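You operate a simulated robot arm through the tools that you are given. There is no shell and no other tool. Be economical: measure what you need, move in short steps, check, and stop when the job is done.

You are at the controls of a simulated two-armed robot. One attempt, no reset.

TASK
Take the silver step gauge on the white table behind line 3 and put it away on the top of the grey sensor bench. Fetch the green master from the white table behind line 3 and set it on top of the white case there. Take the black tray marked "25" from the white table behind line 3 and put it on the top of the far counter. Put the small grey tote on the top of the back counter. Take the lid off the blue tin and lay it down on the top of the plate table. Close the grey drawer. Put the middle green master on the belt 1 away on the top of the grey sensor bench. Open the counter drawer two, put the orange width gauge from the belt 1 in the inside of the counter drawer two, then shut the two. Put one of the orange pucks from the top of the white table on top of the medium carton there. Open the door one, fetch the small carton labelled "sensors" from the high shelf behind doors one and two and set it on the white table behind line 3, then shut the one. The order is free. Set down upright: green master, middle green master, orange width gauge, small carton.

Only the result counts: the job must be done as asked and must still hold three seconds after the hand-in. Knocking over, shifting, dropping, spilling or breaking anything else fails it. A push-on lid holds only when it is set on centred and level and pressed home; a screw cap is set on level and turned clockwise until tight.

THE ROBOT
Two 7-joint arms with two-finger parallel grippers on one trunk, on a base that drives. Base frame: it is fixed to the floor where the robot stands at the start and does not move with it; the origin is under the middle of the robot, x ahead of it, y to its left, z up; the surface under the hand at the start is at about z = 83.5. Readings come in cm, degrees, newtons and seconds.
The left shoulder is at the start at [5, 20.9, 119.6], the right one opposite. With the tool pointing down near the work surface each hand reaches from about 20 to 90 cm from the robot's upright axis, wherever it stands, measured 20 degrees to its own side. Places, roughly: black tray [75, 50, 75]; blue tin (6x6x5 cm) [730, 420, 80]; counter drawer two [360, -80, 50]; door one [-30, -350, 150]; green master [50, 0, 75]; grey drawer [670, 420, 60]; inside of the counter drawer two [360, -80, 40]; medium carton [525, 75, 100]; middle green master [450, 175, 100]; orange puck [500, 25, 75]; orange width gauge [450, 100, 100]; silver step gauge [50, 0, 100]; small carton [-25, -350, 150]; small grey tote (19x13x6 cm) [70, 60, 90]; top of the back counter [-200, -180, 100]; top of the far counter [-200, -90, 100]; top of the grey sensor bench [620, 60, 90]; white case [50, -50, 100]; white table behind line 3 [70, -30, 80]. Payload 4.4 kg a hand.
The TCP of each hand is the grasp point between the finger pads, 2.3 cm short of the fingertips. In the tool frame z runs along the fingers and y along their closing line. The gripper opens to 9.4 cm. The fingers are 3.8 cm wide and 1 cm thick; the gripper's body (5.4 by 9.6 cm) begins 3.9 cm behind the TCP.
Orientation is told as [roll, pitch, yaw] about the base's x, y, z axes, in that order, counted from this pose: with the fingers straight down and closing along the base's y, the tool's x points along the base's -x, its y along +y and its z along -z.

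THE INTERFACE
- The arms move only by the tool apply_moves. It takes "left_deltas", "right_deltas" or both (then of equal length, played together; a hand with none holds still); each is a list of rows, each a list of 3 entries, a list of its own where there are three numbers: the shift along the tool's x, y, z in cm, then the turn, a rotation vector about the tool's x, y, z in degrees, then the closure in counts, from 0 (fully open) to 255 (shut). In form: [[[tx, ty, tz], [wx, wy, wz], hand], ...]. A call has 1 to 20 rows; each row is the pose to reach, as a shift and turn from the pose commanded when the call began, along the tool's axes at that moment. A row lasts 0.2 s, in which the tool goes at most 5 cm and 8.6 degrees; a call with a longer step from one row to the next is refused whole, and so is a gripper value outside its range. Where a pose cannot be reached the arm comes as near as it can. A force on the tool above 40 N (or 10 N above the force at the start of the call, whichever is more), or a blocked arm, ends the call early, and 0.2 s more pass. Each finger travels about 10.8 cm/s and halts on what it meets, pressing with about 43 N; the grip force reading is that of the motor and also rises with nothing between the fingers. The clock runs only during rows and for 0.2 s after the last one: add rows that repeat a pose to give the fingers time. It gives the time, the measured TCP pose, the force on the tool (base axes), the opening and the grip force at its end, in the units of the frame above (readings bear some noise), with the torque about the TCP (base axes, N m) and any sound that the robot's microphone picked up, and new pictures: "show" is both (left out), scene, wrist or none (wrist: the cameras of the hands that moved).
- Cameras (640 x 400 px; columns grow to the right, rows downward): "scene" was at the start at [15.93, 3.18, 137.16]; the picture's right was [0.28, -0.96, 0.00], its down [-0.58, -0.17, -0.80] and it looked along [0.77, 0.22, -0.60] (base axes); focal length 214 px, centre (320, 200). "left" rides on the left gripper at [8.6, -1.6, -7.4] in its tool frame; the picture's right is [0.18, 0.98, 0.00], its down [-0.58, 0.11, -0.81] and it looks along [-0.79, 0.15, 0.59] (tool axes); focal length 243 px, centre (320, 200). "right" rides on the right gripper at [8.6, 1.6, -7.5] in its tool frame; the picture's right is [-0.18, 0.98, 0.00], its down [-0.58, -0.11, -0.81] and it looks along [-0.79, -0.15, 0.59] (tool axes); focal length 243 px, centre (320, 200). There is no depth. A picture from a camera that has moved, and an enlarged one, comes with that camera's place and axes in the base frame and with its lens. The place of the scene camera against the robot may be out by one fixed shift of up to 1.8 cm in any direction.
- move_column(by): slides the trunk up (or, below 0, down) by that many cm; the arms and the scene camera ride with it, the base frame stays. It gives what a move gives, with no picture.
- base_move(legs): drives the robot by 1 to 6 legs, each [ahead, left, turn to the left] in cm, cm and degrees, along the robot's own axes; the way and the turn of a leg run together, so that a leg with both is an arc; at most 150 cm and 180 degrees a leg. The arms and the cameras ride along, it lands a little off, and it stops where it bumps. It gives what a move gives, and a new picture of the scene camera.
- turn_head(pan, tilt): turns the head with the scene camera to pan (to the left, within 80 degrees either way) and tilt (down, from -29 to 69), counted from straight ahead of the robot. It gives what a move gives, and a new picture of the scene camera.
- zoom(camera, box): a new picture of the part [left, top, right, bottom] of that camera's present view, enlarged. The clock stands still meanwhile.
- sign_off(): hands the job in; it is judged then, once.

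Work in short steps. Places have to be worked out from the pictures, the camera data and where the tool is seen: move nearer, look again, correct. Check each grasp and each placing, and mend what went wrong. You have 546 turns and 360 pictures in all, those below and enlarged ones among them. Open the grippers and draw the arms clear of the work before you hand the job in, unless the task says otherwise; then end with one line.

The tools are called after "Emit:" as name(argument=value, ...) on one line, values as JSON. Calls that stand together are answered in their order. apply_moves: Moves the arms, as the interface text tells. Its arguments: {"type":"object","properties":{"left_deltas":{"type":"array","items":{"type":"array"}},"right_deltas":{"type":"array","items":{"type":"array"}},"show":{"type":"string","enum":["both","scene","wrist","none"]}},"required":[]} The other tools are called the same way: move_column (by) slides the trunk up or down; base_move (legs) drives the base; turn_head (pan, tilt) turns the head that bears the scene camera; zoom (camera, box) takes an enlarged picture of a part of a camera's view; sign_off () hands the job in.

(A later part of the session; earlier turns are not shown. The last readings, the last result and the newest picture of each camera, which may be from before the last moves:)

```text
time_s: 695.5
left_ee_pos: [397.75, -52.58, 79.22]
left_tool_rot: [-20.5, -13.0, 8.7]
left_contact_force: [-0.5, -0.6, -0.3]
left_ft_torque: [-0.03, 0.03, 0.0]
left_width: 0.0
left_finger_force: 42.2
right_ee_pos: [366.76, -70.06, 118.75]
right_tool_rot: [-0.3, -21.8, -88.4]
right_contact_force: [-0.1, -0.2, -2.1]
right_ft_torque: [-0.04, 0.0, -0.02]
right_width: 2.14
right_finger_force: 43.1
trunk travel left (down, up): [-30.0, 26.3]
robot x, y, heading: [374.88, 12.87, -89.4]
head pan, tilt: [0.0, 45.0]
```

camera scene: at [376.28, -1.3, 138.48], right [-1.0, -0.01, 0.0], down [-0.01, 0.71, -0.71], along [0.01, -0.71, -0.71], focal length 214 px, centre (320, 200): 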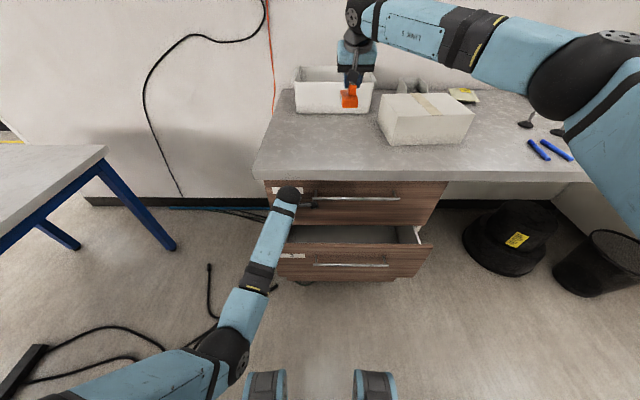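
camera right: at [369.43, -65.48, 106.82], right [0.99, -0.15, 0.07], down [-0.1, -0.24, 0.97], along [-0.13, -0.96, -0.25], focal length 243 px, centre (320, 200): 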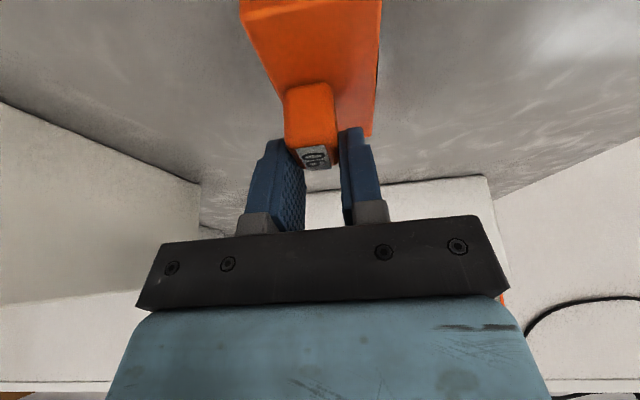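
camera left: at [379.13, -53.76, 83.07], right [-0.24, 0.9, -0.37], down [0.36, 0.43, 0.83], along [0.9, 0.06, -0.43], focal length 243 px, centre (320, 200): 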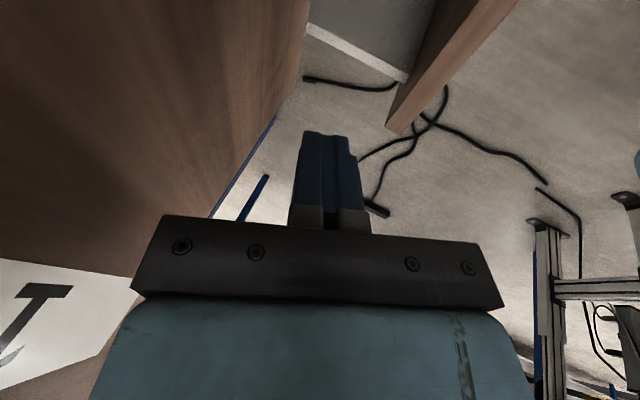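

Free of contact. I back the base 14, then raise and level the left hand.

Emit:
base_move(legs=[[-14, 0, 0]])

Emit:
apply_moves(left_deltas=[[[0, 0, -4], [-5, -3, 0], 255], [[0, 0, -8], [-10, -6, 2], 255], [[0, 0, -12.5], [-15, -9, 5], 255], [[0, 0, -17], [-20, -12, 8], 255]], show="none")

```text
time_s: 696.8
left_ee_pos: [397.57, -38.57, 79.25]
left_tool_rot: [-20.7, -13.0, 8.6]
left_contact_force: [0.5, 0.5, 0.1]
left_ft_torque: [-0.01, -0.01, 0.0]
left_width: 0.01
left_finger_force: 42.6
right_ee_pos: [366.45, -56.07, 118.75]
right_tool_rot: [-0.1, -21.8, -88.4]
right_contact_force: [0.3, -0.6, -1.6]
right_ft_torque: [-0.01, 0.01, 0.01]
right_width: 2.14
right_finger_force: 43.0
trunk travel left (down, up): [-30.0, 26.3]
robot x, y, heading: [375.44, 26.78, -89.7]
head pan, tilt: [0.0, 45.0]
camera scene: at [376.12, 12.65, 138.47], right [-1.0, -0.01, 0.0], down [-0.01, 0.71, -0.71], along [0.01, -0.71, -0.71], focal length 214 px, centre (320, 200)
```

scene: 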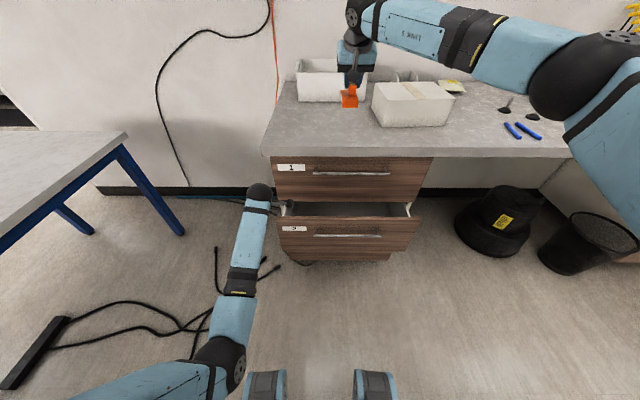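

```text
time_s: 697.6
left_ee_pos: [403.11, -35.32, 89.08]
left_tool_rot: [-6.6, -30.3, 10.6]
left_contact_force: [0.5, 0.2, 0.2]
left_ft_torque: [0.02, 0.01, 0.0]
left_width: 0.01
left_finger_force: 42.5
left hand out of reach, approached as far as the arm can: row 4
right_ee_pos: [366.49, -56.16, 118.75]
right_tool_rot: [-0.2, -21.7, -88.4]
right_contact_force: [0.3, -0.3, -1.0]
right_ft_torque: [-0.03, 0.01, 0.01]
right_width: 2.13
right_finger_force: 43.1
trunk travel left (down, up): [-30.0, 26.3]
robot x, y, heading: [375.54, 26.51, -89.7]
head pan, tilt: [0.0, 45.0]
stopped in row 4 (left hand): the arm was blocked; the commanded pose is now the measured one
```

I raise the trunk 20 to free the left elbow from the base.

Emit:
move_column(by=20)

Emit:
apply_moves(left_deltas=[[[-1, 1, -4], [-1.6, 7.5, 0], 255], [[-2, 2, -8], [-3.3, 15, -2], 255], [[-3, 3, -12], [-5, 22.5, -5], 255], [[-4, 4, -16], [-6.6, 30, -8], 255], [[-4, 4, -20], [-6.6, 30, -10], 255]], show="scene")

```text
time_s: 699.8
left_ee_pos: [402.87, -35.28, 109.01]
left_tool_rot: [-6.5, -30.3, 10.5]
left_contact_force: [-0.2, 1.4, -0.1]
left_ft_torque: [0.05, 0.01, -0.03]
left_width: 0.0
left_finger_force: 42.0
right_ee_pos: [366.57, -56.06, 138.69]
right_tool_rot: [-0.2, -21.7, -88.5]
right_contact_force: [-0.2, 0.3, -1.2]
right_ft_torque: [-0.02, -0.01, 0.01]
right_width: 2.15
right_finger_force: 43.4
trunk travel left (down, up): [-50.0, 6.3]
robot x, y, heading: [375.07, 26.83, -89.6]
head pan, tilt: [0.0, 45.0]
```

```text
time_s: 701.2
left_ee_pos: [403.87, -39.75, 114.18]
left_tool_rot: [-3.8, -3.1, 21.0]
left_contact_force: [0.9, -0.7, 1.1]
left_ft_torque: [0.0, 0.0, 0.01]
left_width: 0.0
left_finger_force: 41.9
left hand out of reach, approached as far as the arm can: row 2, 3, 4, 5
right_ee_pos: [366.59, -56.14, 138.82]
right_tool_rot: [-0.2, -21.7, -88.5]
right_contact_force: [0.1, -0.7, -1.1]
right_ft_torque: [-0.02, 0.01, -0.05]
right_width: 2.15
right_finger_force: 42.8
trunk travel left (down, up): [-50.0, 6.3]
robot x, y, heading: [375.21, 26.77, -89.3]
head pan, tilt: [0.0, 45.0]
stopped in row 5 (left hand): the arm was blocked; the commanded pose is now the measured one
camera scene: at [376.18, 12.6, 158.47], right [-1.0, -0.01, 0.0], down [-0.01, 0.71, -0.71], along [0.01, -0.71, -0.71], focal length 214 px, centre (320, 200)
```

scene: 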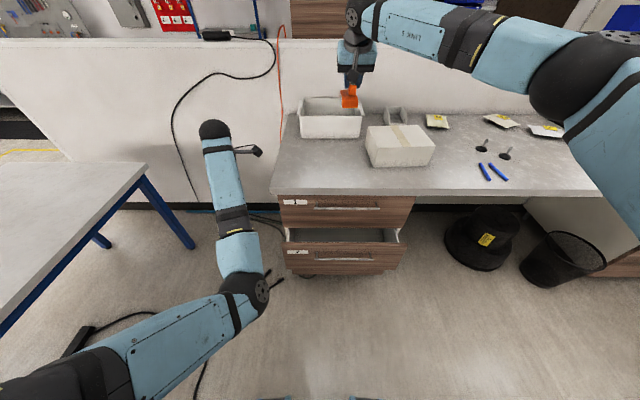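

The left elbow flipped inside again. I swing it back with the yaw trick: first clockwise by ~230°.

Emit:
apply_moves(left_deltas=[[[0, 0, 0], [-0.5, 0, 8.3], 255], [[0, 0, 0], [-1, 0, 16.6], 255], [[0, 0, 0], [-1.5, 0, 25], 255], [[0, 0, 0], [-2, 0, 33.3], 255], [[0, 0, 0], [-2.5, 0, 41.6], 255], [[0, 0, 0], [-3, 0, 50], 255], [[0, 0, 0], [-3, 0, 58.3], 255], [[0, 0, 0], [-3, 0, 66.6], 255], [[0, 0, 0], [-3, 0, 75], 255], [[0, 0, 0], [-3, 0, 83], 255], [[0, 0, 0], [-3, 0, 91.5], 255], [[0, 0, 0], [-3, 0, 100], 255], [[0, 0, 0], [-3, 0, 108], 255], [[0, 0, 0], [-3, 0, 116], 255]], show="none")

Emit:
apply_moves(left_deltas=[[[0, 0, 0], [0, 0, 8.4], 255], [[0, 0, 0], [0, 0, 16.8], 255], [[0, 0, 0], [0, 0, 25.2], 255], [[0, 0, 0], [0, 0, 33.6], 255], [[0, 0, 0], [0, 0, 42], 255], [[0, 0, 0], [0, 0, 50.4], 255], [[0, 0, 0], [0, 0, 58.8], 255], [[0, 0, 0], [0, 0, 67.2], 255], [[0, 0, 0], [0, 0, 75.6], 255], [[0, 0, 0], [0, 0, 84], 255], [[0, 0, 0], [0, 0, 92.4], 255], [[0, 0, 0], [0, 0, 100.8], 255], [[0, 0, 0], [0, 0, 109], 255], [[0, 0, 0], [0, 0, 117], 255], [[0, 0, 0], [0, 0, 125], 255], [[0, 0, 0], [0, 0, 133], 255]], show="scene")

```text
time_s: 704.2
left_ee_pos: [404.53, -40.05, 115.03]
left_tool_rot: [6.4, -0.6, -94.8]
left_contact_force: [-0.1, 0.0, 0.2]
left_ft_torque: [0.04, -0.04, -0.03]
left_width: 0.0
left_finger_force: 42.7
right_ee_pos: [366.55, -56.09, 138.8]
right_tool_rot: [-0.2, -21.8, -88.5]
right_contact_force: [0.0, -0.1, -1.9]
right_ft_torque: [-0.01, 0.01, 0.02]
right_width: 2.15
right_finger_force: 42.8
trunk travel left (down, up): [-50.0, 6.3]
robot x, y, heading: [375.19, 26.7, -89.4]
head pan, tilt: [0.0, 45.0]
```

```text
time_s: 707.6
left_ee_pos: [404.72, -39.85, 114.4]
left_tool_rot: [-4.4, 4.7, 132.2]
left_contact_force: [-0.3, 0.1, -0.1]
left_ft_torque: [-0.01, -0.01, -0.02]
left_width: 0.01
left_finger_force: 43.0
right_ee_pos: [366.51, -56.19, 138.79]
right_tool_rot: [-0.1, -21.8, -88.5]
right_contact_force: [0.3, 0.0, -1.4]
right_ft_torque: [0.03, 0.01, -0.04]
right_width: 2.14
right_finger_force: 42.9
trunk travel left (down, up): [-50.0, 6.3]
robot x, y, heading: [374.87, 26.59, -89.5]
head pan, tilt: [0.0, 45.0]
camera scene: at [376.12, 12.58, 158.47], right [-1.0, -0.01, 0.0], down [-0.01, 0.71, -0.71], along [0.01, -0.71, -0.71], focal length 214 px, centre (320, 200)
```

scene: 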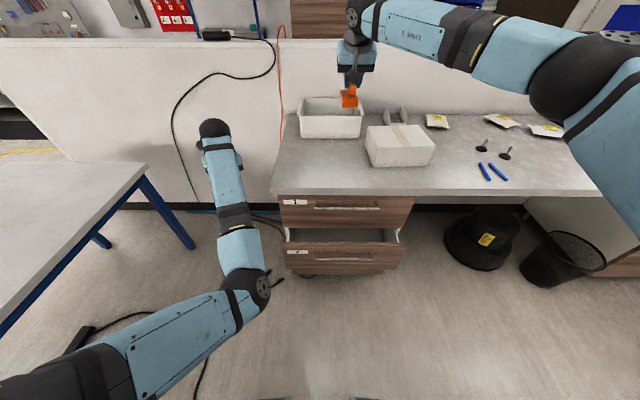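

Not dragged yet; I continue turning clockwise.

Emit:
apply_moves(left_deltas=[[[0, 0, 0], [0, 0, 8.4], 255], [[0, 0, 0], [0, 0, 16.8], 255], [[0, 0, 0], [0, 0, 25.2], 255], [[0, 0, 0], [0, 0, 33.6], 255], [[0, 0, 0], [0, 0, 42], 255], [[0, 0, 0], [0, 0, 50.4], 255], [[0, 0, 0], [0, 0, 58.8], 255], [[0, 0, 0], [0, 0, 67.2], 255], [[0, 0, 0], [0, 0, 75.6], 255], [[0, 0, 0], [0, 0, 84], 255], [[0, 0, 0], [0, 0, 92.4], 255], [[0, 0, 0], [0, 0, 100.8], 255], [[0, 0, 0], [0, 0, 109], 255], [[0, 0, 0], [0, 0, 117], 255]], show="scene")

```text
time_s: 710.6
left_ee_pos: [403.67, -39.9, 114.04]
left_tool_rot: [-4.7, -3.2, 50.7]
left_contact_force: [0.0, -0.2, -0.4]
left_ft_torque: [-0.02, 0.01, 0.0]
left_width: 0.0
left_finger_force: 42.4
left hand out of reach, approached as far as the arm can: row 2, 3, 4, 5, 11, 12, 13, 14
right_ee_pos: [366.52, -56.03, 138.7]
right_tool_rot: [-0.2, -21.7, -88.5]
right_contact_force: [-0.2, -0.1, -1.2]
right_ft_torque: [-0.02, -0.01, -0.01]
right_width: 2.13
right_finger_force: 43.5
trunk travel left (down, up): [-50.0, 6.3]
robot x, y, heading: [375.45, 26.66, -89.4]
head pan, tilt: [0.0, 45.0]
camera scene: at [376.13, 12.56, 158.46], right [-1.0, -0.01, 0.0], down [-0.01, 0.71, -0.71], along [0.01, -0.71, -0.71], focal length 214 px, centre (320, 200)
```

scene: 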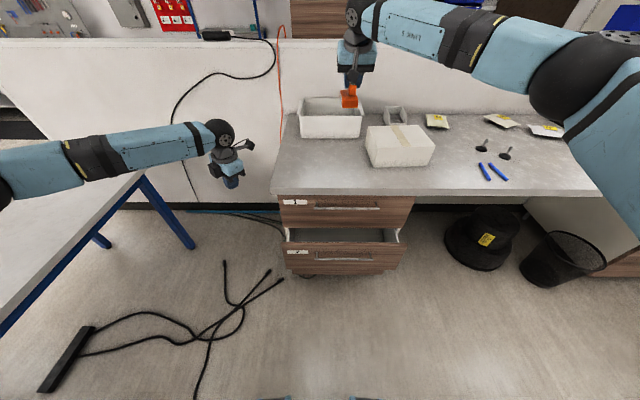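

The elbow is outside again. I turn the left hand to yaw 180 (closing fore-aft), and lift/retract the right hand with the gauge meanwhile.

Emit:
apply_moves(left_deltas=[[[0, 0, 0], [0, 0, -8.1], 255], [[0, 0, 0], [0, 0, -16.2], 255], [[0, 0, 0], [0, 0, -24.3], 255], [[0, 0, 0], [0, 0, -32.4], 255], [[0, 0, 0], [0, 0, -40.5], 255], [[0, 0, 0], [0, 0, -48.6], 255], [[0, 0, 0], [0, 0, -56.7], 255], [[0, 0, 0], [0, 0, -64.8], 255], [[0, 0, 0], [0, 0, -72.9], 255], [[0, 0, 0], [0, 0, -81], 255], [[0, 0, 0], [0, 0, -89], 255], [[0, 0, 0], [0, 0, -97], 255], [[0, 0, 0], [0, 0, -105], 255], [[0, 0, 0], [0, 0, -113], 255], [[0, 0, 0], [0, 0, -121], 255], [[0, 0, 0], [0, 0, -129], 255]], right_deltas=[[[0.5, 0, -4], [0, 0, 0], 255], [[1, 0, -8], [0, 0, 0], 255], [[1.6, 0, -12], [0, 0, 0], 255], [[2.2, 0, -16], [0, 0, 0], 255], [[2.2, 0, -16], [0, 0, 0], 255], [[2.2, 0, -16], [0, 0, 0], 255], [[2.2, 0, -16], [0, 0, 0], 255], [[2.2, 0, -16], [0, 0, 0], 255], [[2.2, 0, -16], [0, 0, 0], 255], [[2.2, 0, -16], [0, 0, 0], 255], [[2.2, 0, -16], [0, 0, 0], 255], [[2.2, 0, -16], [0, 0, 0], 255], [[2.2, 0, -16], [0, 0, 0], 255], [[2.2, 0, -16], [0, 0, 0], 255], [[2.2, 0, -16], [0, 0, 0], 255], [[2.2, 0, -16], [0, 0, 0], 255]], show="none")

Emit:
base_move(legs=[[0, -22, 0]])

```text
time_s: 714.0
left_ee_pos: [403.59, -39.74, 114.2]
left_tool_rot: [0.3, 5.6, 179.7]
left_contact_force: [-0.8, 0.5, 0.9]
left_ft_torque: [0.02, 0.02, -0.02]
left_width: 0.0
left_finger_force: 42.0
right_ee_pos: [366.34, -48.26, 152.77]
right_tool_rot: [-0.2, -21.7, -88.5]
right_contact_force: [-0.7, -0.2, -1.4]
right_ft_torque: [-0.03, 0.04, -0.03]
right_width: 2.14
right_finger_force: 42.7
trunk travel left (down, up): [-50.0, 6.3]
robot x, y, heading: [374.98, 26.88, -89.5]
head pan, tilt: [0.0, 45.0]
```

```text
time_s: 716.6
left_ee_pos: [381.56, -40.1, 114.24]
left_tool_rot: [0.4, 5.7, 179.5]
left_contact_force: [0.1, -0.4, -1.6]
left_ft_torque: [0.01, 0.0, -0.01]
left_width: 0.0
left_finger_force: 42.3
right_ee_pos: [344.29, -48.3, 152.87]
right_tool_rot: [-0.4, -21.8, -88.6]
right_contact_force: [0.2, -0.1, -1.3]
right_ft_torque: [0.0, 0.02, -0.01]
right_width: 2.16
right_finger_force: 43.1
trunk travel left (down, up): [-50.0, 6.3]
robot x, y, heading: [353.1, 26.65, -89.7]
head pan, tilt: [0.0, 45.0]
camera scene: at [354.08, 12.4, 158.47], right [-1.0, -0.01, 0.0], down [-0.01, 0.71, -0.71], along [0.01, -0.71, -0.71], focal length 214 px, centre (320, 200)
```

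scene: 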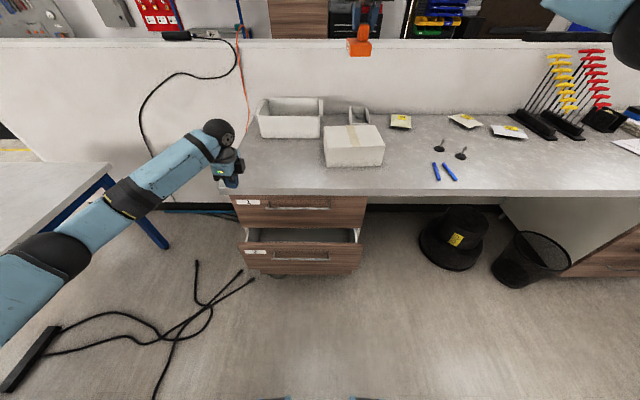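

Good posture. I lower the trunk 34 and bring the left hand over the handle slot, then look.

Emit:
move_column(by=-34)

Emit:
apply_moves(left_deltas=[[[-2.5, 1.5, -2], [0, -2, 0], 255], [[-5, 3, -4], [0, -4, 0], 255], [[-7.5, 5, -5], [0, -5.7, 0], 255]], show="wrist")

```text
time_s: 719.9
left_ee_pos: [381.56, -39.99, 80.12]
left_tool_rot: [0.4, 5.7, 179.6]
left_contact_force: [0.2, 0.4, 0.8]
left_ft_torque: [0.0, -0.01, 0.01]
left_width: 0.0
left_finger_force: 42.1
right_ee_pos: [344.28, -48.25, 118.92]
right_tool_rot: [-0.3, -21.8, -88.5]
right_contact_force: [-0.3, 0.0, -0.5]
right_ft_torque: [-0.01, 0.0, -0.01]
right_width: 2.13
right_finger_force: 42.7
trunk travel left (down, up): [-16.0, 40.3]
robot x, y, heading: [353.05, 26.69, -89.7]
head pan, tilt: [0.0, 45.0]
```

```text
time_s: 720.7
left_ee_pos: [373.42, -44.86, 84.3]
left_tool_rot: [0.4, -0.1, 179.5]
left_contact_force: [0.5, -0.9, -0.1]
left_ft_torque: [-0.03, -0.01, -0.03]
left_width: 0.01
left_finger_force: 42.3
right_ee_pos: [344.14, -48.34, 118.83]
right_tool_rot: [-0.2, -21.6, -88.5]
right_contact_force: [0.0, -0.2, -0.9]
right_ft_torque: [-0.01, 0.01, -0.02]
right_width: 2.15
right_finger_force: 42.7
trunk travel left (down, up): [-16.0, 40.3]
robot x, y, heading: [353.14, 27.02, -89.4]
head pan, tilt: [0.0, 45.0]
camera left: at [382.05, -43.37, 91.86], right [0.18, -0.98, 0.01], down [-0.58, -0.1, 0.81], along [-0.79, -0.15, -0.59], focal length 243 px, centre (320, 200)
```

left: 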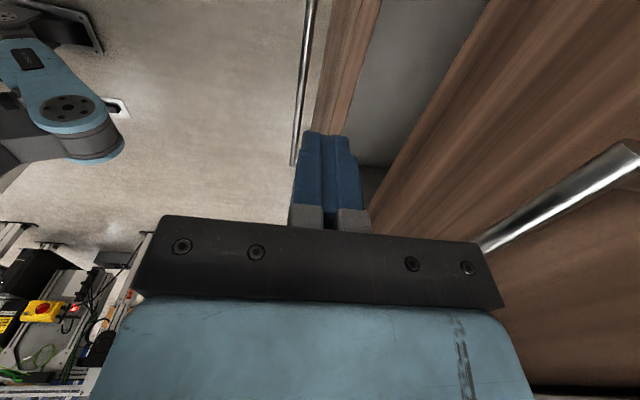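

Bar 2 is at y≈−44.5 and the drawer's face at −49 (top z≈66). With the hand leaning 25° the fingers can go behind the bar; I tilt and lower to [372,−46.5,60.5].

Emit:
apply_moves(left_deltas=[[[-0.5, 0.5, 1], [-8.3, 0, 0], 255], [[-1, 1, 2], [-16.6, 0, 0], 255], [[-1.4, 1.6, 4], [-25, 0, 0], 255], [[-1.4, 1.6, 8.5], [-25, 0, 0], 255], [[-1.4, 1.6, 13], [-25, 0, 0], 255], [[-1.4, 1.6, 17], [-25, 0, 0], 255], [[-1.4, 1.6, 20.5], [-25, 0, 0], 255], [[-1.4, 1.6, 23.6], [-25, 0, 0], 255]], show="wrist")

```text
time_s: 722.2
left_ee_pos: [372.0, -47.4, 67.54]
left_tool_rot: [26.9, -0.4, 179.5]
left_contact_force: [-2.0, -1.2, 15.7]
left_ft_torque: [-0.26, -0.24, -0.04]
left_width: 0.0
left_finger_force: 42.6
right_ee_pos: [344.23, -48.46, 118.68]
right_tool_rot: [-0.4, -21.6, -88.4]
right_contact_force: [-0.8, -0.8, -2.4]
right_ft_torque: [-0.02, 0.06, 0.0]
right_width: 2.12
right_finger_force: 42.7
trunk travel left (down, up): [-16.0, 40.3]
robot x, y, heading: [352.8, 26.72, -89.2]
head pan, tilt: [0.0, 45.0]
stopped in row 7 (left hand): the force on the tool passed its limit at 58 N (the readings are from after the stop); the commanded pose is now the measured one
camera left: at [380.72, -42.77, 73.42], right [0.18, -0.88, 0.45], down [-0.57, 0.27, 0.77], along [-0.8, -0.39, -0.45], focal length 243 px, centre (320, 200)
```

left: 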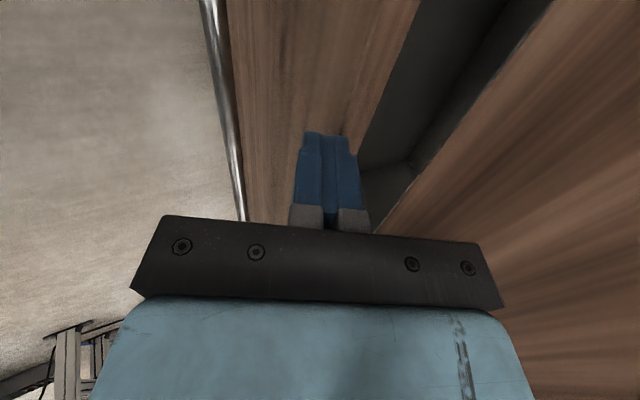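

The tips met the panel's top (≈65.4). I lessen the lean to 12°, shift 1 cm outwards and lower again to z≈61.

Emit:
apply_moves(left_deltas=[[[0, 0.2, -1.6], [5, 0, 0], 255], [[0, 0.5, -3.1], [10, 0, 0], 255], [[0, 0.5, -3.1], [15, 0, 0], 255], [[0, -0.9, -0.4], [15, 0, 0], 255], [[0, -2.2, 2.2], [15, 0, 0], 255], [[0, -3.1, 4], [15, 0, 0], 255], [[0, -3.7, 5.2], [15, 0, 0], 255], [[0, -3.9, 5.5], [15, 0, 0], 255]], show="none")

```text
time_s: 724.0
left_ee_pos: [372.14, -46.33, 61.19]
left_tool_rot: [12.2, -0.4, 179.5]
left_contact_force: [3.6, -1.6, 30.7]
left_ft_torque: [-0.78, -0.72, 0.04]
left_width: 0.01
left_finger_force: 42.5
right_ee_pos: [344.26, -47.97, 119.28]
right_tool_rot: [-0.3, -21.8, -88.5]
right_contact_force: [0.1, 0.0, -0.9]
right_ft_torque: [0.0, 0.01, 0.0]
right_width: 2.16
right_finger_force: 42.8
trunk travel left (down, up): [-16.0, 40.3]
robot x, y, heading: [352.74, 26.33, -89.4]
head pan, tilt: [0.0, 45.0]
```

The fingers sit behind the bar (palm on the panel's top). I ease up 0.2 and pull by backing the base 16.

Emit:
apply_moves(left_deltas=[[[0, 0, -0.3], [0, 0, 0], 255]], show="none")

Emit:
base_move(legs=[[-17, 0, 0]])

```text
time_s: 724.4
left_ee_pos: [372.1, -46.13, 61.37]
left_tool_rot: [12.0, -0.3, 179.6]
left_contact_force: [3.6, -1.9, 31.5]
left_ft_torque: [-0.8, -0.66, 0.08]
left_width: 0.0
left_finger_force: 42.2
right_ee_pos: [344.29, -48.03, 119.08]
right_tool_rot: [-0.2, -22.0, -88.5]
right_contact_force: [-0.7, 0.3, -1.0]
right_ft_torque: [-0.02, 0.0, 0.0]
right_width: 2.14
right_finger_force: 43.2
trunk travel left (down, up): [-16.0, 40.3]
robot x, y, heading: [353.19, 26.44, -89.5]
head pan, tilt: [0.0, 45.0]
```

```text
time_s: 725.6
left_ee_pos: [372.56, -38.37, 61.49]
left_tool_rot: [12.1, -0.4, 179.8]
left_contact_force: [0.8, -3.9, 34.8]
left_ft_torque: [-0.53, -0.92, -0.13]
left_width: 0.01
left_finger_force: 42.8
right_ee_pos: [345.08, -40.39, 118.85]
right_tool_rot: [-0.2, -21.7, -88.0]
right_contact_force: [0.2, -0.8, -1.5]
right_ft_torque: [-0.01, -0.01, 0.01]
right_width: 2.15
right_finger_force: 43.0
trunk travel left (down, up): [-16.0, 40.3]
robot x, y, heading: [353.35, 34.34, -89.1]
head pan, tilt: [0.0, 45.0]
stopped in leg 1: the robot was blocked; the commanded pose is now the measured one
camera scene: at [354.26, 20.39, 124.46], right [-1.0, -0.02, 0.0], down [-0.01, 0.71, -0.71], along [0.01, -0.71, -0.71], focal length 214 px, centre (320, 200)
```

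scene: 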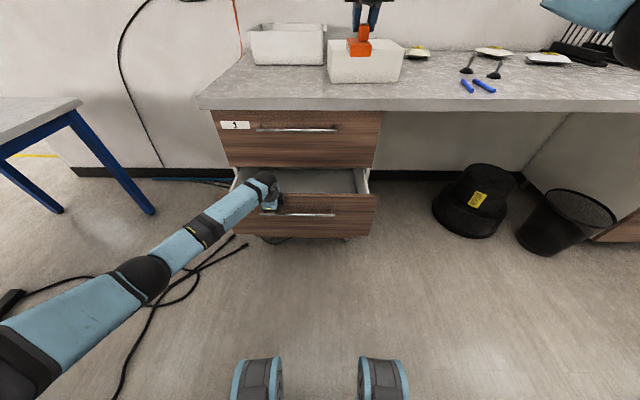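

The drawer came out 8 more before my base met line 2 behind. I pull on with the arm, 10 cm.

Emit:
apply_moves(left_deltas=[[[0, -2.4, -0.5], [0, 0, 0], 255], [[0, -4.9, -1], [0, 0, 0], 255], [[0, -7.3, -1.6], [0, 0, 0], 255], [[0, -9.8, -2.1], [0, 0, 0], 255]], show="none")

```text
time_s: 726.1
left_ee_pos: [372.58, -35.27, 61.44]
left_tool_rot: [12.2, -0.6, 179.7]
left_contact_force: [2.6, -0.2, 21.7]
left_ft_torque: [-0.36, -0.49, 0.0]
left_width: 0.0
left_finger_force: 42.3
right_ee_pos: [345.19, -40.39, 118.93]
right_tool_rot: [-0.1, -21.8, -87.9]
right_contact_force: [-0.4, -0.5, -2.2]
right_ft_torque: [0.01, -0.01, 0.02]
right_width: 2.15
right_finger_force: 42.7
trunk travel left (down, up): [-16.0, 40.3]
robot x, y, heading: [353.09, 34.53, -89.2]
head pan, tilt: [0.0, 45.0]
stopped in row 2 (left hand): the force on the tool passed its limit at 48 N (the readings are from after the stop); the commanded pose is now the measured one
```

It moves; I take off some of the downward press and continue.

Emit:
apply_moves(left_deltas=[[[0, 0, -0.3], [0, 0, 0], 255], [[0, -2, -0.7], [0, 0, 0], 255], [[0, -4, -1.2], [0, 0, 0], 255], [[0, -6, -1.6], [0, 0, 0], 255], [[0, -8, -2], [0, 0, 0], 255]], show="none")

```text
time_s: 727.3
left_ee_pos: [372.61, -26.64, 61.22]
left_tool_rot: [11.7, -0.5, 179.9]
left_contact_force: [-1.2, 1.9, 6.2]
left_ft_torque: [-0.24, -0.2, 0.02]
left_width: 0.0
left_finger_force: 42.1
right_ee_pos: [345.1, -40.49, 119.03]
right_tool_rot: [-0.3, -21.9, -87.9]
right_contact_force: [0.0, 0.3, -1.7]
right_ft_torque: [-0.01, 0.03, 0.01]
right_width: 2.13
right_finger_force: 43.0
trunk travel left (down, up): [-16.0, 40.3]
robot x, y, heading: [353.23, 34.02, -89.1]
head pan, tilt: [0.0, 45.0]
```

The drawer is now ~31 open. I lift the left hand off the handle and move it away to the left, then look.

Emit:
apply_moves(left_deltas=[[[0, 0.3, -3], [0, 0, 0], 255], [[0, 1, -7], [0, 0, 0], 255], [[3, 1.5, -11], [4, 0, 0], 255], [[7, 1.5, -14], [8, 0, 0], 255], [[11, 1.5, -17], [12, 0, 0], 255], [[15, 1.5, -20], [12, 0, 0], 255]], show="scene")

```text
refused: row 3 steps farther than a row can; nothing moved
```

Emit:
apply_moves(left_deltas=[[[0, 0.3, -3], [0, 0, 0], 255], [[0, 1, -7], [0, 0, 0], 255], [[2.5, 1.5, -10.5], [4, 0, 0], 255], [[6, 1.5, -13.5], [8, 0, 0], 255], [[9.5, 1.5, -16.5], [12, 0, 0], 255], [[13, 1.5, -19.5], [12, 0, 0], 255]], show="scene")

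```text
time_s: 728.7
left_ee_pos: [385.79, -24.12, 80.5]
left_tool_rot: [-0.3, -0.5, 179.8]
left_contact_force: [0.5, 0.9, -0.8]
left_ft_torque: [0.01, 0.03, -0.02]
left_width: 0.0
left_finger_force: 42.6
right_ee_pos: [345.2, -40.36, 118.91]
right_tool_rot: [-0.4, -21.8, -87.9]
right_contact_force: [-0.1, 0.4, -0.4]
right_ft_torque: [-0.03, 0.04, 0.0]
right_width: 2.15
right_finger_force: 43.3
trunk travel left (down, up): [-16.0, 40.3]
robot x, y, heading: [353.22, 34.29, -89.1]
head pan, tilt: [0.0, 45.0]
camera scene: at [354.38, 20.38, 124.48], right [-1.0, -0.02, 0.0], down [-0.01, 0.71, -0.71], along [0.01, -0.71, -0.71], focal length 214 px, centre (320, 200)
```

scene: 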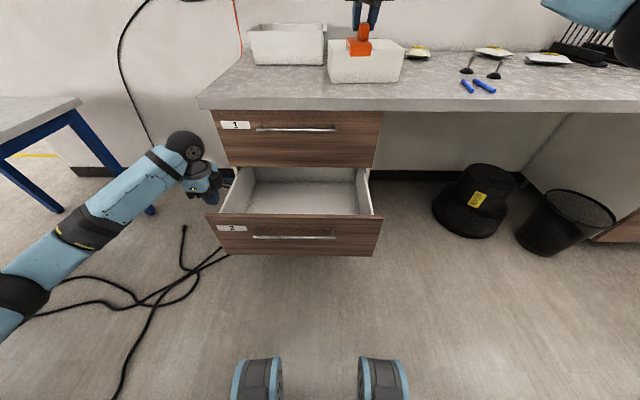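

The drawer is wide open. I shift the base 27 left, raise the trunk 14, and go 19 forward so the right arm can come down steeply into it.

Emit:
base_move(legs=[[0, 27, -0.6]])

Emit:
move_column(by=14)

Emit:
base_move(legs=[[18, 0, 0]])

```text
time_s: 731.6
left_ee_pos: [412.17, -24.1, 80.48]
left_tool_rot: [-0.4, -0.4, 179.4]
left_contact_force: [0.8, -0.1, 0.5]
left_ft_torque: [0.0, 0.02, -0.03]
left_width: 0.0
left_finger_force: 42.5
right_ee_pos: [371.59, -40.09, 118.97]
right_tool_rot: [-0.3, -21.8, -88.4]
right_contact_force: [0.6, -0.6, -1.3]
right_ft_torque: [-0.03, 0.0, 0.04]
right_width: 2.15
right_finger_force: 43.0
trunk travel left (down, up): [-16.0, 40.3]
robot x, y, heading: [380.07, 35.1, -89.5]
head pan, tilt: [0.0, 45.0]
camera scene: at [381.19, 20.69, 124.47], right [-1.0, -0.01, 0.0], down [-0.01, 0.71, -0.71], along [0.01, -0.71, -0.71], focal length 214 px, centre (320, 200)
```

scene: 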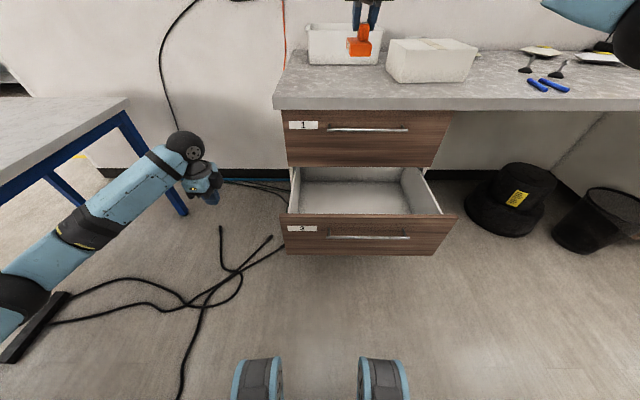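

```text
time_s: 733.3
left_ee_pos: [412.15, -24.01, 94.58]
left_tool_rot: [-0.2, -0.6, 179.3]
left_contact_force: [-0.1, -0.4, 0.2]
left_ft_torque: [0.01, -0.02, 0.0]
left_width: 0.0
left_finger_force: 42.2
right_ee_pos: [371.38, -40.14, 133.0]
right_tool_rot: [-0.3, -21.8, -88.5]
right_contact_force: [-0.5, 0.3, -1.8]
right_ft_torque: [0.0, -0.01, -0.02]
right_width: 2.14
right_finger_force: 43.2
trunk travel left (down, up): [-30.0, 26.3]
robot x, y, heading: [380.34, 34.82, -89.3]
head pan, tilt: [0.0, 45.0]
```

```text
time_s: 734.8
left_ee_pos: [412.15, -42.12, 94.42]
left_tool_rot: [-0.3, -0.5, 179.3]
left_contact_force: [-1.1, -0.2, 0.0]
left_ft_torque: [-0.01, 0.0, 0.01]
left_width: 0.0
left_finger_force: 42.1
right_ee_pos: [371.51, -58.12, 132.93]
right_tool_rot: [-0.2, -21.9, -88.5]
right_contact_force: [0.0, 0.1, -1.6]
right_ft_torque: [-0.01, -0.02, -0.05]
right_width: 2.11
right_finger_force: 42.9
trunk travel left (down, up): [-30.0, 26.3]
robot x, y, heading: [380.91, 16.7, -89.3]
head pan, tilt: [0.0, 45.0]
camera scene: at [381.32, 2.6, 138.47], right [-1.0, -0.01, 0.0], down [-0.01, 0.71, -0.71], along [0.01, -0.71, -0.71], focal length 214 px, centre (320, 200)
```

scene: 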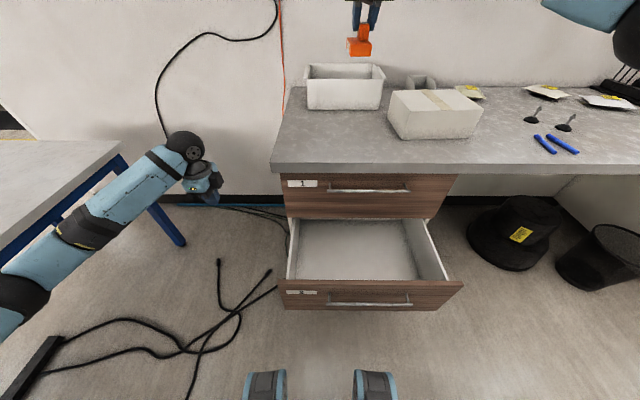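

The drawer interior (y −31 to −60, x≈321–395) is clear below me. I bring the gauge over [364,−44] and lower it to z≈78.

Emit:
apply_moves(right_deltas=[[[3.3, -1.9, -1.3], [0, 0, 0], 255], [[6.6, -3.8, -2.7], [0, 0, 0], 255], [[9.8, -5.6, -4], [0, 0, 0], 255], [[13.1, -7.5, -5.3], [0, 0, 0], 255], [[14.8, -7.5, -1], [0, 0, 0], 255], [[16.5, -7.5, 3.3], [0, 0, 0], 255], [[18.2, -7.5, 7.6], [0, 0, 0], 255], [[20, -7.5, 11.9], [0, 0, 0], 255], [[21.7, -7.5, 16.1], [0, 0, 0], 255], [[23.4, -7.5, 20.4], [0, 0, 0], 255], [[25.1, -7.5, 24.7], [0, 0, 0], 255], [[26.8, -7.5, 29], [0, 0, 0], 255], [[28.5, -7.5, 33.3], [0, 0, 0], 255], [[30.2, -7.5, 37.5], [0, 0, 0], 255], [[31.9, -7.5, 41.8], [0, 0, 0], 255], [[33.6, -7.5, 45.7], [0, 0, 0], 255]], show="scene")

```text
time_s: 738.2
left_ee_pos: [412.25, -42.19, 94.61]
left_tool_rot: [-0.3, -0.5, 179.4]
left_contact_force: [0.2, -0.4, 0.0]
left_ft_torque: [0.01, 0.01, 0.02]
left_width: 0.0
left_finger_force: 42.3
right_ee_pos: [363.65, -44.16, 78.01]
right_tool_rot: [-0.2, -21.8, -88.3]
right_contact_force: [0.3, 0.0, -1.4]
right_ft_torque: [0.01, 0.01, -0.01]
right_width: 2.14
right_finger_force: 43.3
trunk travel left (down, up): [-30.0, 26.3]
robot x, y, heading: [380.39, 16.78, -89.5]
head pan, tilt: [0.0, 45.0]
camera scene: at [381.31, 2.59, 138.47], right [-1.0, -0.01, 0.0], down [-0.01, 0.71, -0.71], along [0.01, -0.71, -0.71], focal length 214 px, centre (320, 200)
```

scene: 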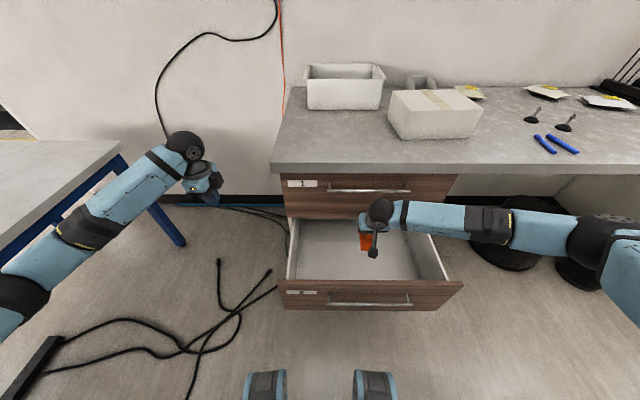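

I drive 4 further in (gauge to y≈−48), then lower towards the drawer floor.

Emit:
base_move(legs=[[4, 0, 0]])

Emit:
apply_moves(right_deltas=[[[1.7, 0, 4.3], [0, 0, 0], 255], [[3.4, 0, 8.5], [0, 0, 0], 255], [[5.1, 0, 12.8], [0, 0, 0], 255], [[6.8, 0, 17], [0, 0, 0], 255], [[8.5, 0, 21.3], [0, 0, 0], 255], [[9.7, 0, 24.1], [0, 0, 0], 255]], show="wrist")

```text
time_s: 739.1
left_ee_pos: [412.29, -46.25, 94.47]
left_tool_rot: [-0.4, -0.5, 179.2]
left_contact_force: [0.0, 0.4, -0.5]
left_ft_torque: [0.02, 0.0, 0.03]
left_width: 0.03
left_finger_force: 42.1
right_ee_pos: [363.6, -48.11, 77.96]
right_tool_rot: [-0.2, -21.8, -88.5]
right_contact_force: [0.2, -0.2, -2.0]
right_ft_torque: [-0.01, -0.01, 0.0]
right_width: 2.14
right_finger_force: 42.9
trunk travel left (down, up): [-30.0, 26.3]
robot x, y, heading: [380.25, 12.6, -89.4]
head pan, tilt: [0.0, 45.0]
camera scene: at [381.36, -1.48, 138.45], right [-1.0, -0.01, 0.0], down [-0.01, 0.71, -0.71], along [0.01, -0.71, -0.71], focal length 214 px, centre (320, 200)
```

scene: 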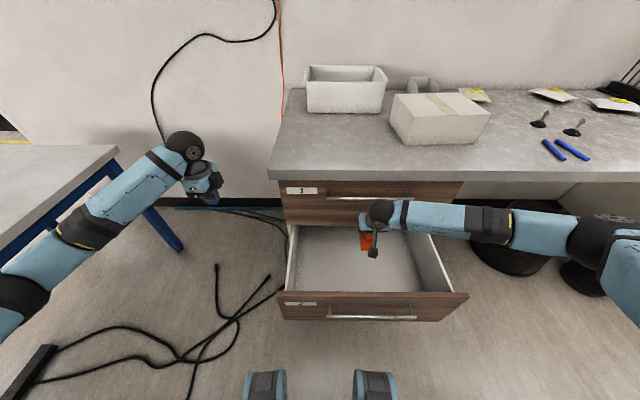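

```text
time_s: 740.5
left_ee_pos: [412.34, -46.27, 94.48]
left_tool_rot: [-0.3, -0.5, 179.3]
left_contact_force: [-0.2, -0.2, -0.4]
left_ft_torque: [0.02, -0.02, -0.02]
left_width: 0.0
left_finger_force: 42.4
right_ee_pos: [363.59, -48.04, 51.93]
right_tool_rot: [-0.2, -21.8, -88.7]
right_contact_force: [-0.1, -0.3, -0.6]
right_ft_torque: [-0.01, -0.01, -0.01]
right_width: 2.16
right_finger_force: 43.4
trunk travel left (down, up): [-30.0, 26.3]
robot x, y, heading: [380.24, 13.23, -89.7]
head pan, tilt: [0.0, 45.0]
camera right: at [364.91, -37.36, 55.73], right [0.99, -0.15, 0.07], down [-0.1, -0.24, 0.96], along [-0.12, -0.96, -0.25], focal length 243 px, centre (320, 200)
```

right: 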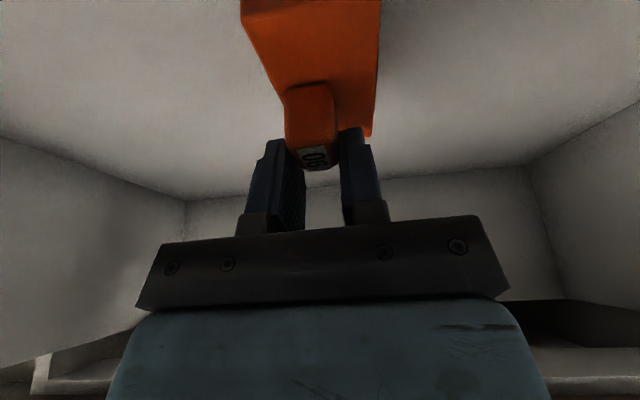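

Inside the drawer. I lower in small steps until contact.

Emit:
apply_moves(right_deltas=[[[0.7, 0, 1.9], [0, 0, 0], 255], [[1.3, 0, 3.2], [0, 0, 0], 255], [[1.6, 0, 4.1], [0, 0, 0], 255], [[1.9, 0, 4.7], [0, 0, 0], 255], [[2.1, 0, 5.2], [0, 0, 0], 255], [[2.3, 0, 5.7], [0, 0, 0], 255], [[2.5, 0, 6.2], [0, 0, 0], 255], [[2.7, 0, 6.7], [0, 0, 0], 255], [[2.9, 0, 7.2], [0, 0, 0], 255]], show="none")

```text
time_s: 741.5
left_ee_pos: [412.24, -46.01, 94.58]
left_tool_rot: [-0.2, -0.5, 179.2]
left_contact_force: [-0.9, 0.0, -0.6]
left_ft_torque: [0.0, 0.02, 0.02]
left_width: 0.0
left_finger_force: 42.7
right_ee_pos: [363.64, -48.79, 48.0]
right_tool_rot: [0.0, -22.5, -88.6]
right_contact_force: [-2.0, -3.0, 28.4]
right_ft_torque: [1.42, -0.05, 0.07]
right_width: 2.14
right_finger_force: 42.9
trunk travel left (down, up): [-30.0, 26.3]
robot x, y, heading: [380.65, 13.21, -89.5]
head pan, tilt: [0.0, 45.0]
stopped in row 4 (right hand): the force on the tool passed its limit at 104 N (the readings are from after the stop); the commanded pose is now the measured one
```

Contact (floor ≈41.5). I ease off, release, and withdraw straight up.

Emit:
apply_moves(right_deltas=[[[-0.1, 0, -0.2], [0, 0.6, 0], 255], [[-0.1, 0, -0.2], [0, 0.6, 0], 150], [[-0.1, 0, -0.2], [0, 0.6, 0], 60], [[-0.1, 0, -0.2], [0, 0.6, 0], 60], [[-0.5, 0, -3.5], [0, 0.6, 0], 60], [[-1.7, 0, -7.5], [0, 0.6, 0], 60], [[-3.5, 0, -12], [0, 0.6, 0], 60], [[-5.3, 0, -16.5], [0, 0.6, 0], 60], [[-7, 0, -21], [0, 0.6, 0], 60], [[-8.8, 0, -25.5], [0, 0.6, 0], 60], [[-10.5, 0, -30], [0, 0.6, 0], 60], [[-12.3, 0, -34.5], [0, 0.6, 0], 60]], show="scene")

```text
time_s: 744.0
left_ee_pos: [412.27, -45.98, 94.59]
left_tool_rot: [-0.4, -0.5, 179.3]
left_contact_force: [0.4, 0.1, 0.2]
left_ft_torque: [0.04, -0.04, 0.0]
left_width: 0.01
left_finger_force: 42.4
right_ee_pos: [363.63, -46.84, 84.32]
right_tool_rot: [-0.2, -21.5, -88.5]
right_contact_force: [-0.5, 0.6, -0.8]
right_ft_torque: [-0.03, 0.04, 0.0]
right_width: 7.21
right_finger_force: 0.1
trunk travel left (down, up): [-30.0, 26.3]
robot x, y, heading: [380.32, 12.91, -89.8]
head pan, tilt: [0.0, 45.0]
camera scene: at [381.37, -1.26, 138.47], right [-1.0, -0.01, 0.0], down [-0.01, 0.71, -0.71], along [0.01, -0.71, -0.71], focal length 214 px, centre (320, 200)
```

scene: 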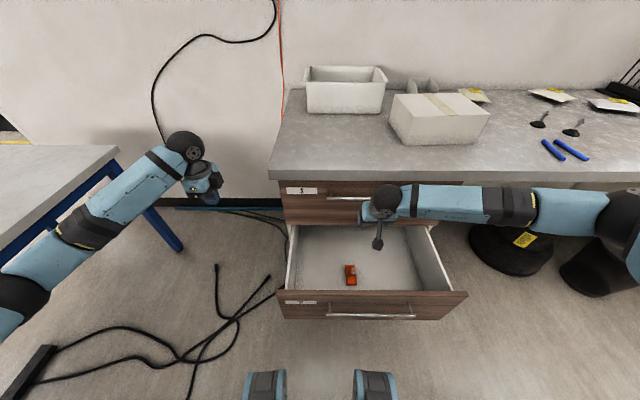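

The gauge stands upright in drawer two. Now to shut it: I raise the right hand, back off 33, lower the trunk 12, and bring the closed hand in front of the drawer's face.

Emit:
apply_moves(right_deltas=[[[-1.8, 0, -4.5], [0, 0, 0], 160], [[-3.6, 0, -9], [0, 0, 0], 255], [[-5.4, 0, -13.5], [0, 0, 0], 255], [[-7.2, 0, -18], [0, 0, 0], 255], [[-9, 0, -22.5], [0, 0, 0], 255], [[-9.7, 0, -24.1], [0, 0, 0], 255]], show="none")

Emit:
base_move(legs=[[-33, 0, 0]])

Emit:
move_column(by=-12)

Emit:
apply_moves(right_deltas=[[[0.8, 0.2, 4.5], [0, -2.3, 0], 255], [[1.6, 0.5, 9], [0, -4.6, 0], 255], [[2.3, 0.7, 13.5], [0, -6.9, 0], 255], [[3.1, 0.9, 18], [0, -9.2, 0], 255], [[3.9, 1.1, 22.5], [0, -11.5, 0], 255], [[4.7, 1.4, 27], [0, -13.8, 0], 255], [[5.4, 1.6, 31.5], [0, -16.1, 0], 255], [[6.2, 1.8, 36], [0, -18.4, 0], 255], [[7, 2, 40.5], [0, -20.7, 0], 255], [[7.8, 2, 45], [0, -23, 0], 255], [[8.3, 2, 48.3], [0, -23, 0], 255]], show="wrist")

```text
time_s: 745.5
left_ee_pos: [412.29, -46.15, 94.41]
left_tool_rot: [-0.2, -0.5, 179.3]
left_contact_force: [0.3, -0.1, -0.5]
left_ft_torque: [-0.01, -0.01, -0.04]
left_width: 0.01
left_finger_force: 42.5
right_ee_pos: [363.72, -47.11, 110.2]
right_tool_rot: [-0.1, -21.5, -88.6]
right_contact_force: [0.5, -0.5, -0.8]
right_ft_torque: [0.0, 0.0, 0.0]
right_width: 0.02
right_finger_force: 42.3
trunk travel left (down, up): [-30.0, 26.3]
robot x, y, heading: [380.48, 12.61, -89.8]
head pan, tilt: [0.0, 45.0]
```

```text
time_s: 747.6
left_ee_pos: [411.92, -13.56, 94.55]
left_tool_rot: [-0.3, -0.5, 179.1]
left_contact_force: [-0.1, 0.4, 0.0]
left_ft_torque: [-0.01, 0.01, 0.02]
left_width: 0.02
left_finger_force: 42.0
right_ee_pos: [363.31, -14.26, 110.23]
right_tool_rot: [0.0, -21.4, -88.8]
right_contact_force: [-0.1, 0.7, 1.0]
right_ft_torque: [0.01, 0.0, 0.03]
right_width: 0.0
right_finger_force: 42.6
trunk travel left (down, up): [-30.0, 26.3]
robot x, y, heading: [380.14, 45.36, -89.8]
head pan, tilt: [0.0, 45.0]
camera scene: at [381.08, 31.45, 138.48], right [-1.0, -0.01, 0.0], down [0.0, 0.71, -0.71], along [0.0, -0.71, -0.71], focal length 214 px, centre (320, 200)
```

scene: 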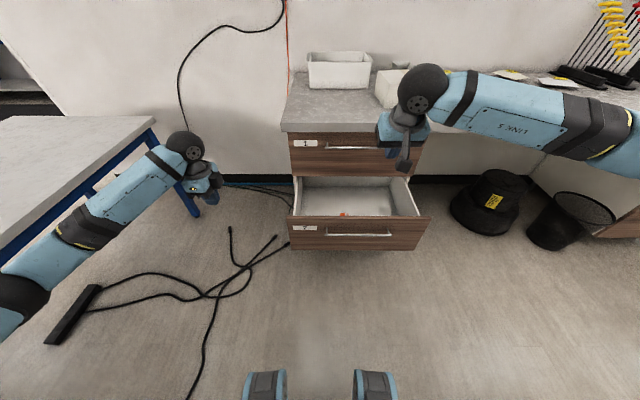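

```text
time_s: 749.1
left_ee_pos: [411.93, -13.44, 82.46]
left_tool_rot: [-0.3, -0.5, 179.1]
left_contact_force: [-0.2, 0.0, -0.6]
left_ft_torque: [0.04, -0.01, 0.01]
left_width: 0.0
left_finger_force: 42.5
right_ee_pos: [363.29, -14.1, 98.24]
right_tool_rot: [-0.1, -21.5, -88.7]
right_contact_force: [-1.2, 0.5, 1.0]
right_ft_torque: [-0.01, 0.02, 0.02]
right_width: 0.0
right_finger_force: 42.6
trunk travel left (down, up): [-18.0, 38.3]
robot x, y, heading: [380.18, 45.35, -89.8]
head pan, tilt: [0.0, 45.0]
```

```text
time_s: 751.5
left_ee_pos: [411.77, -13.64, 82.48]
left_tool_rot: [-0.3, -0.4, 179.0]
left_contact_force: [0.0, 0.8, -0.5]
left_ft_torque: [0.03, 0.01, -0.01]
left_width: 0.01
left_finger_force: 42.3
right_ee_pos: [365.4, -24.42, 50.33]
right_tool_rot: [0.0, -44.5, -88.7]
right_contact_force: [-1.0, -0.1, 0.4]
right_ft_torque: [0.02, 0.0, 0.01]
right_width: 0.01
right_finger_force: 42.4
trunk travel left (down, up): [-18.0, 38.3]
robot x, y, heading: [379.96, 45.54, -89.7]
head pan, tilt: [0.0, 45.0]
camera right: at [366.78, -13.14, 49.49], right [0.99, -0.11, 0.13], down [-0.11, 0.15, 0.98], along [-0.13, -0.98, 0.14], focal length 243 px, centre (320, 200)
```

right: 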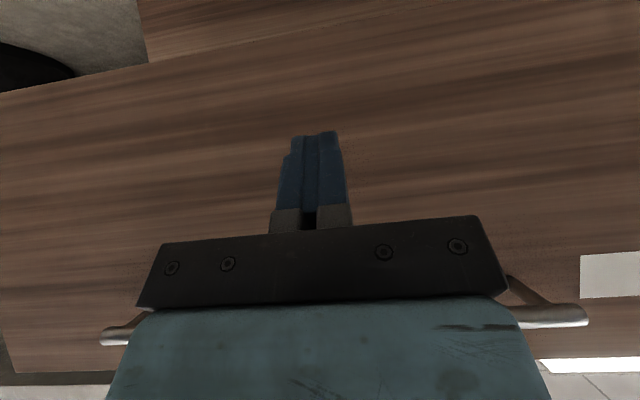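

The fist is before the face, below the bar. I push the drawer in with the base: 26 first, then slowly the rest.

Emit:
base_move(legs=[[28, 0, 0]])

```text
time_s: 753.5
left_ee_pos: [411.82, -41.48, 82.47]
left_tool_rot: [-0.3, -0.5, 179.1]
left_contact_force: [-0.6, 0.2, 0.2]
left_ft_torque: [0.03, 0.0, 0.01]
left_width: 0.0
left_finger_force: 42.4
right_ee_pos: [365.57, -52.07, 50.16]
right_tool_rot: [-0.2, -44.5, -88.7]
right_contact_force: [0.4, -0.6, -0.2]
right_ft_torque: [-0.01, -0.02, 0.0]
right_width: 0.0
right_finger_force: 42.2
trunk travel left (down, up): [-18.0, 38.3]
robot x, y, heading: [380.04, 17.4, -89.5]
head pan, tilt: [0.0, 45.0]
camera scene: at [381.18, 3.55, 126.46], right [-1.0, 0.0, 0.0], down [0.0, 0.71, -0.71], along [0.0, -0.71, -0.71], focal length 214 px, centre (320, 200)
```

scene: 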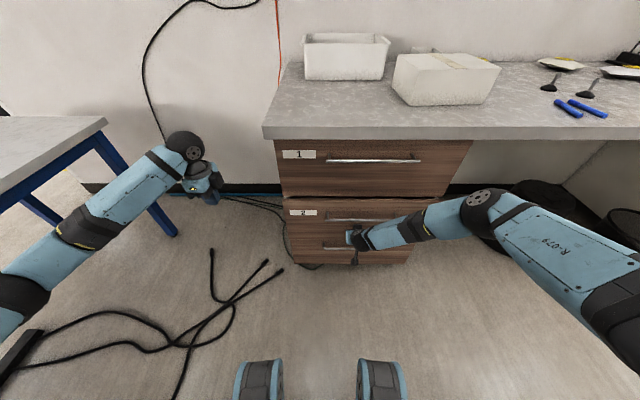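

I push the remaining way gently with the arm until it stops.

Emit:
apply_moves(right_deltas=[[[-0.7, 0, 0.7], [0, 0, 0], 255], [[-1.4, 0, 1.4], [0, 0, 0], 255], [[-2.1, 0, 2.1], [0, 0, 0], 255], [[-2.8, 0, 2.8], [0, 0, 0], 255], [[-3.5, 0, 3.5], [0, 0, 0], 255], [[-4.2, 0, 4.2], [0, 0, 0], 255], [[-4.9, 0, 4.9], [0, 0, 0], 255], [[-5.6, 0, 5.6], [0, 0, 0], 255], [[-6.3, 0, 6.3], [0, 0, 0], 255]], show="none")

```text
time_s: 754.6
left_ee_pos: [411.56, -41.32, 82.58]
left_tool_rot: [-0.3, -0.5, 178.9]
left_contact_force: [-0.4, -0.1, -1.3]
left_ft_torque: [0.02, 0.0, 0.02]
left_width: 0.02
left_finger_force: 43.0
right_ee_pos: [365.69, -55.67, 49.72]
right_tool_rot: [0.1, -43.9, -88.8]
right_contact_force: [-3.9, 19.2, 19.5]
right_ft_torque: [-0.5, -0.11, -0.12]
right_width: 0.01
right_finger_force: 42.1
trunk travel left (down, up): [-18.0, 38.3]
robot x, y, heading: [380.28, 17.56, -90.0]
head pan, tilt: [0.0, 45.0]
stopped in row 5 (right hand): the force on the tool passed its limit at 53 N (the readings are from after the stop); the commanded pose is now the measured one
```

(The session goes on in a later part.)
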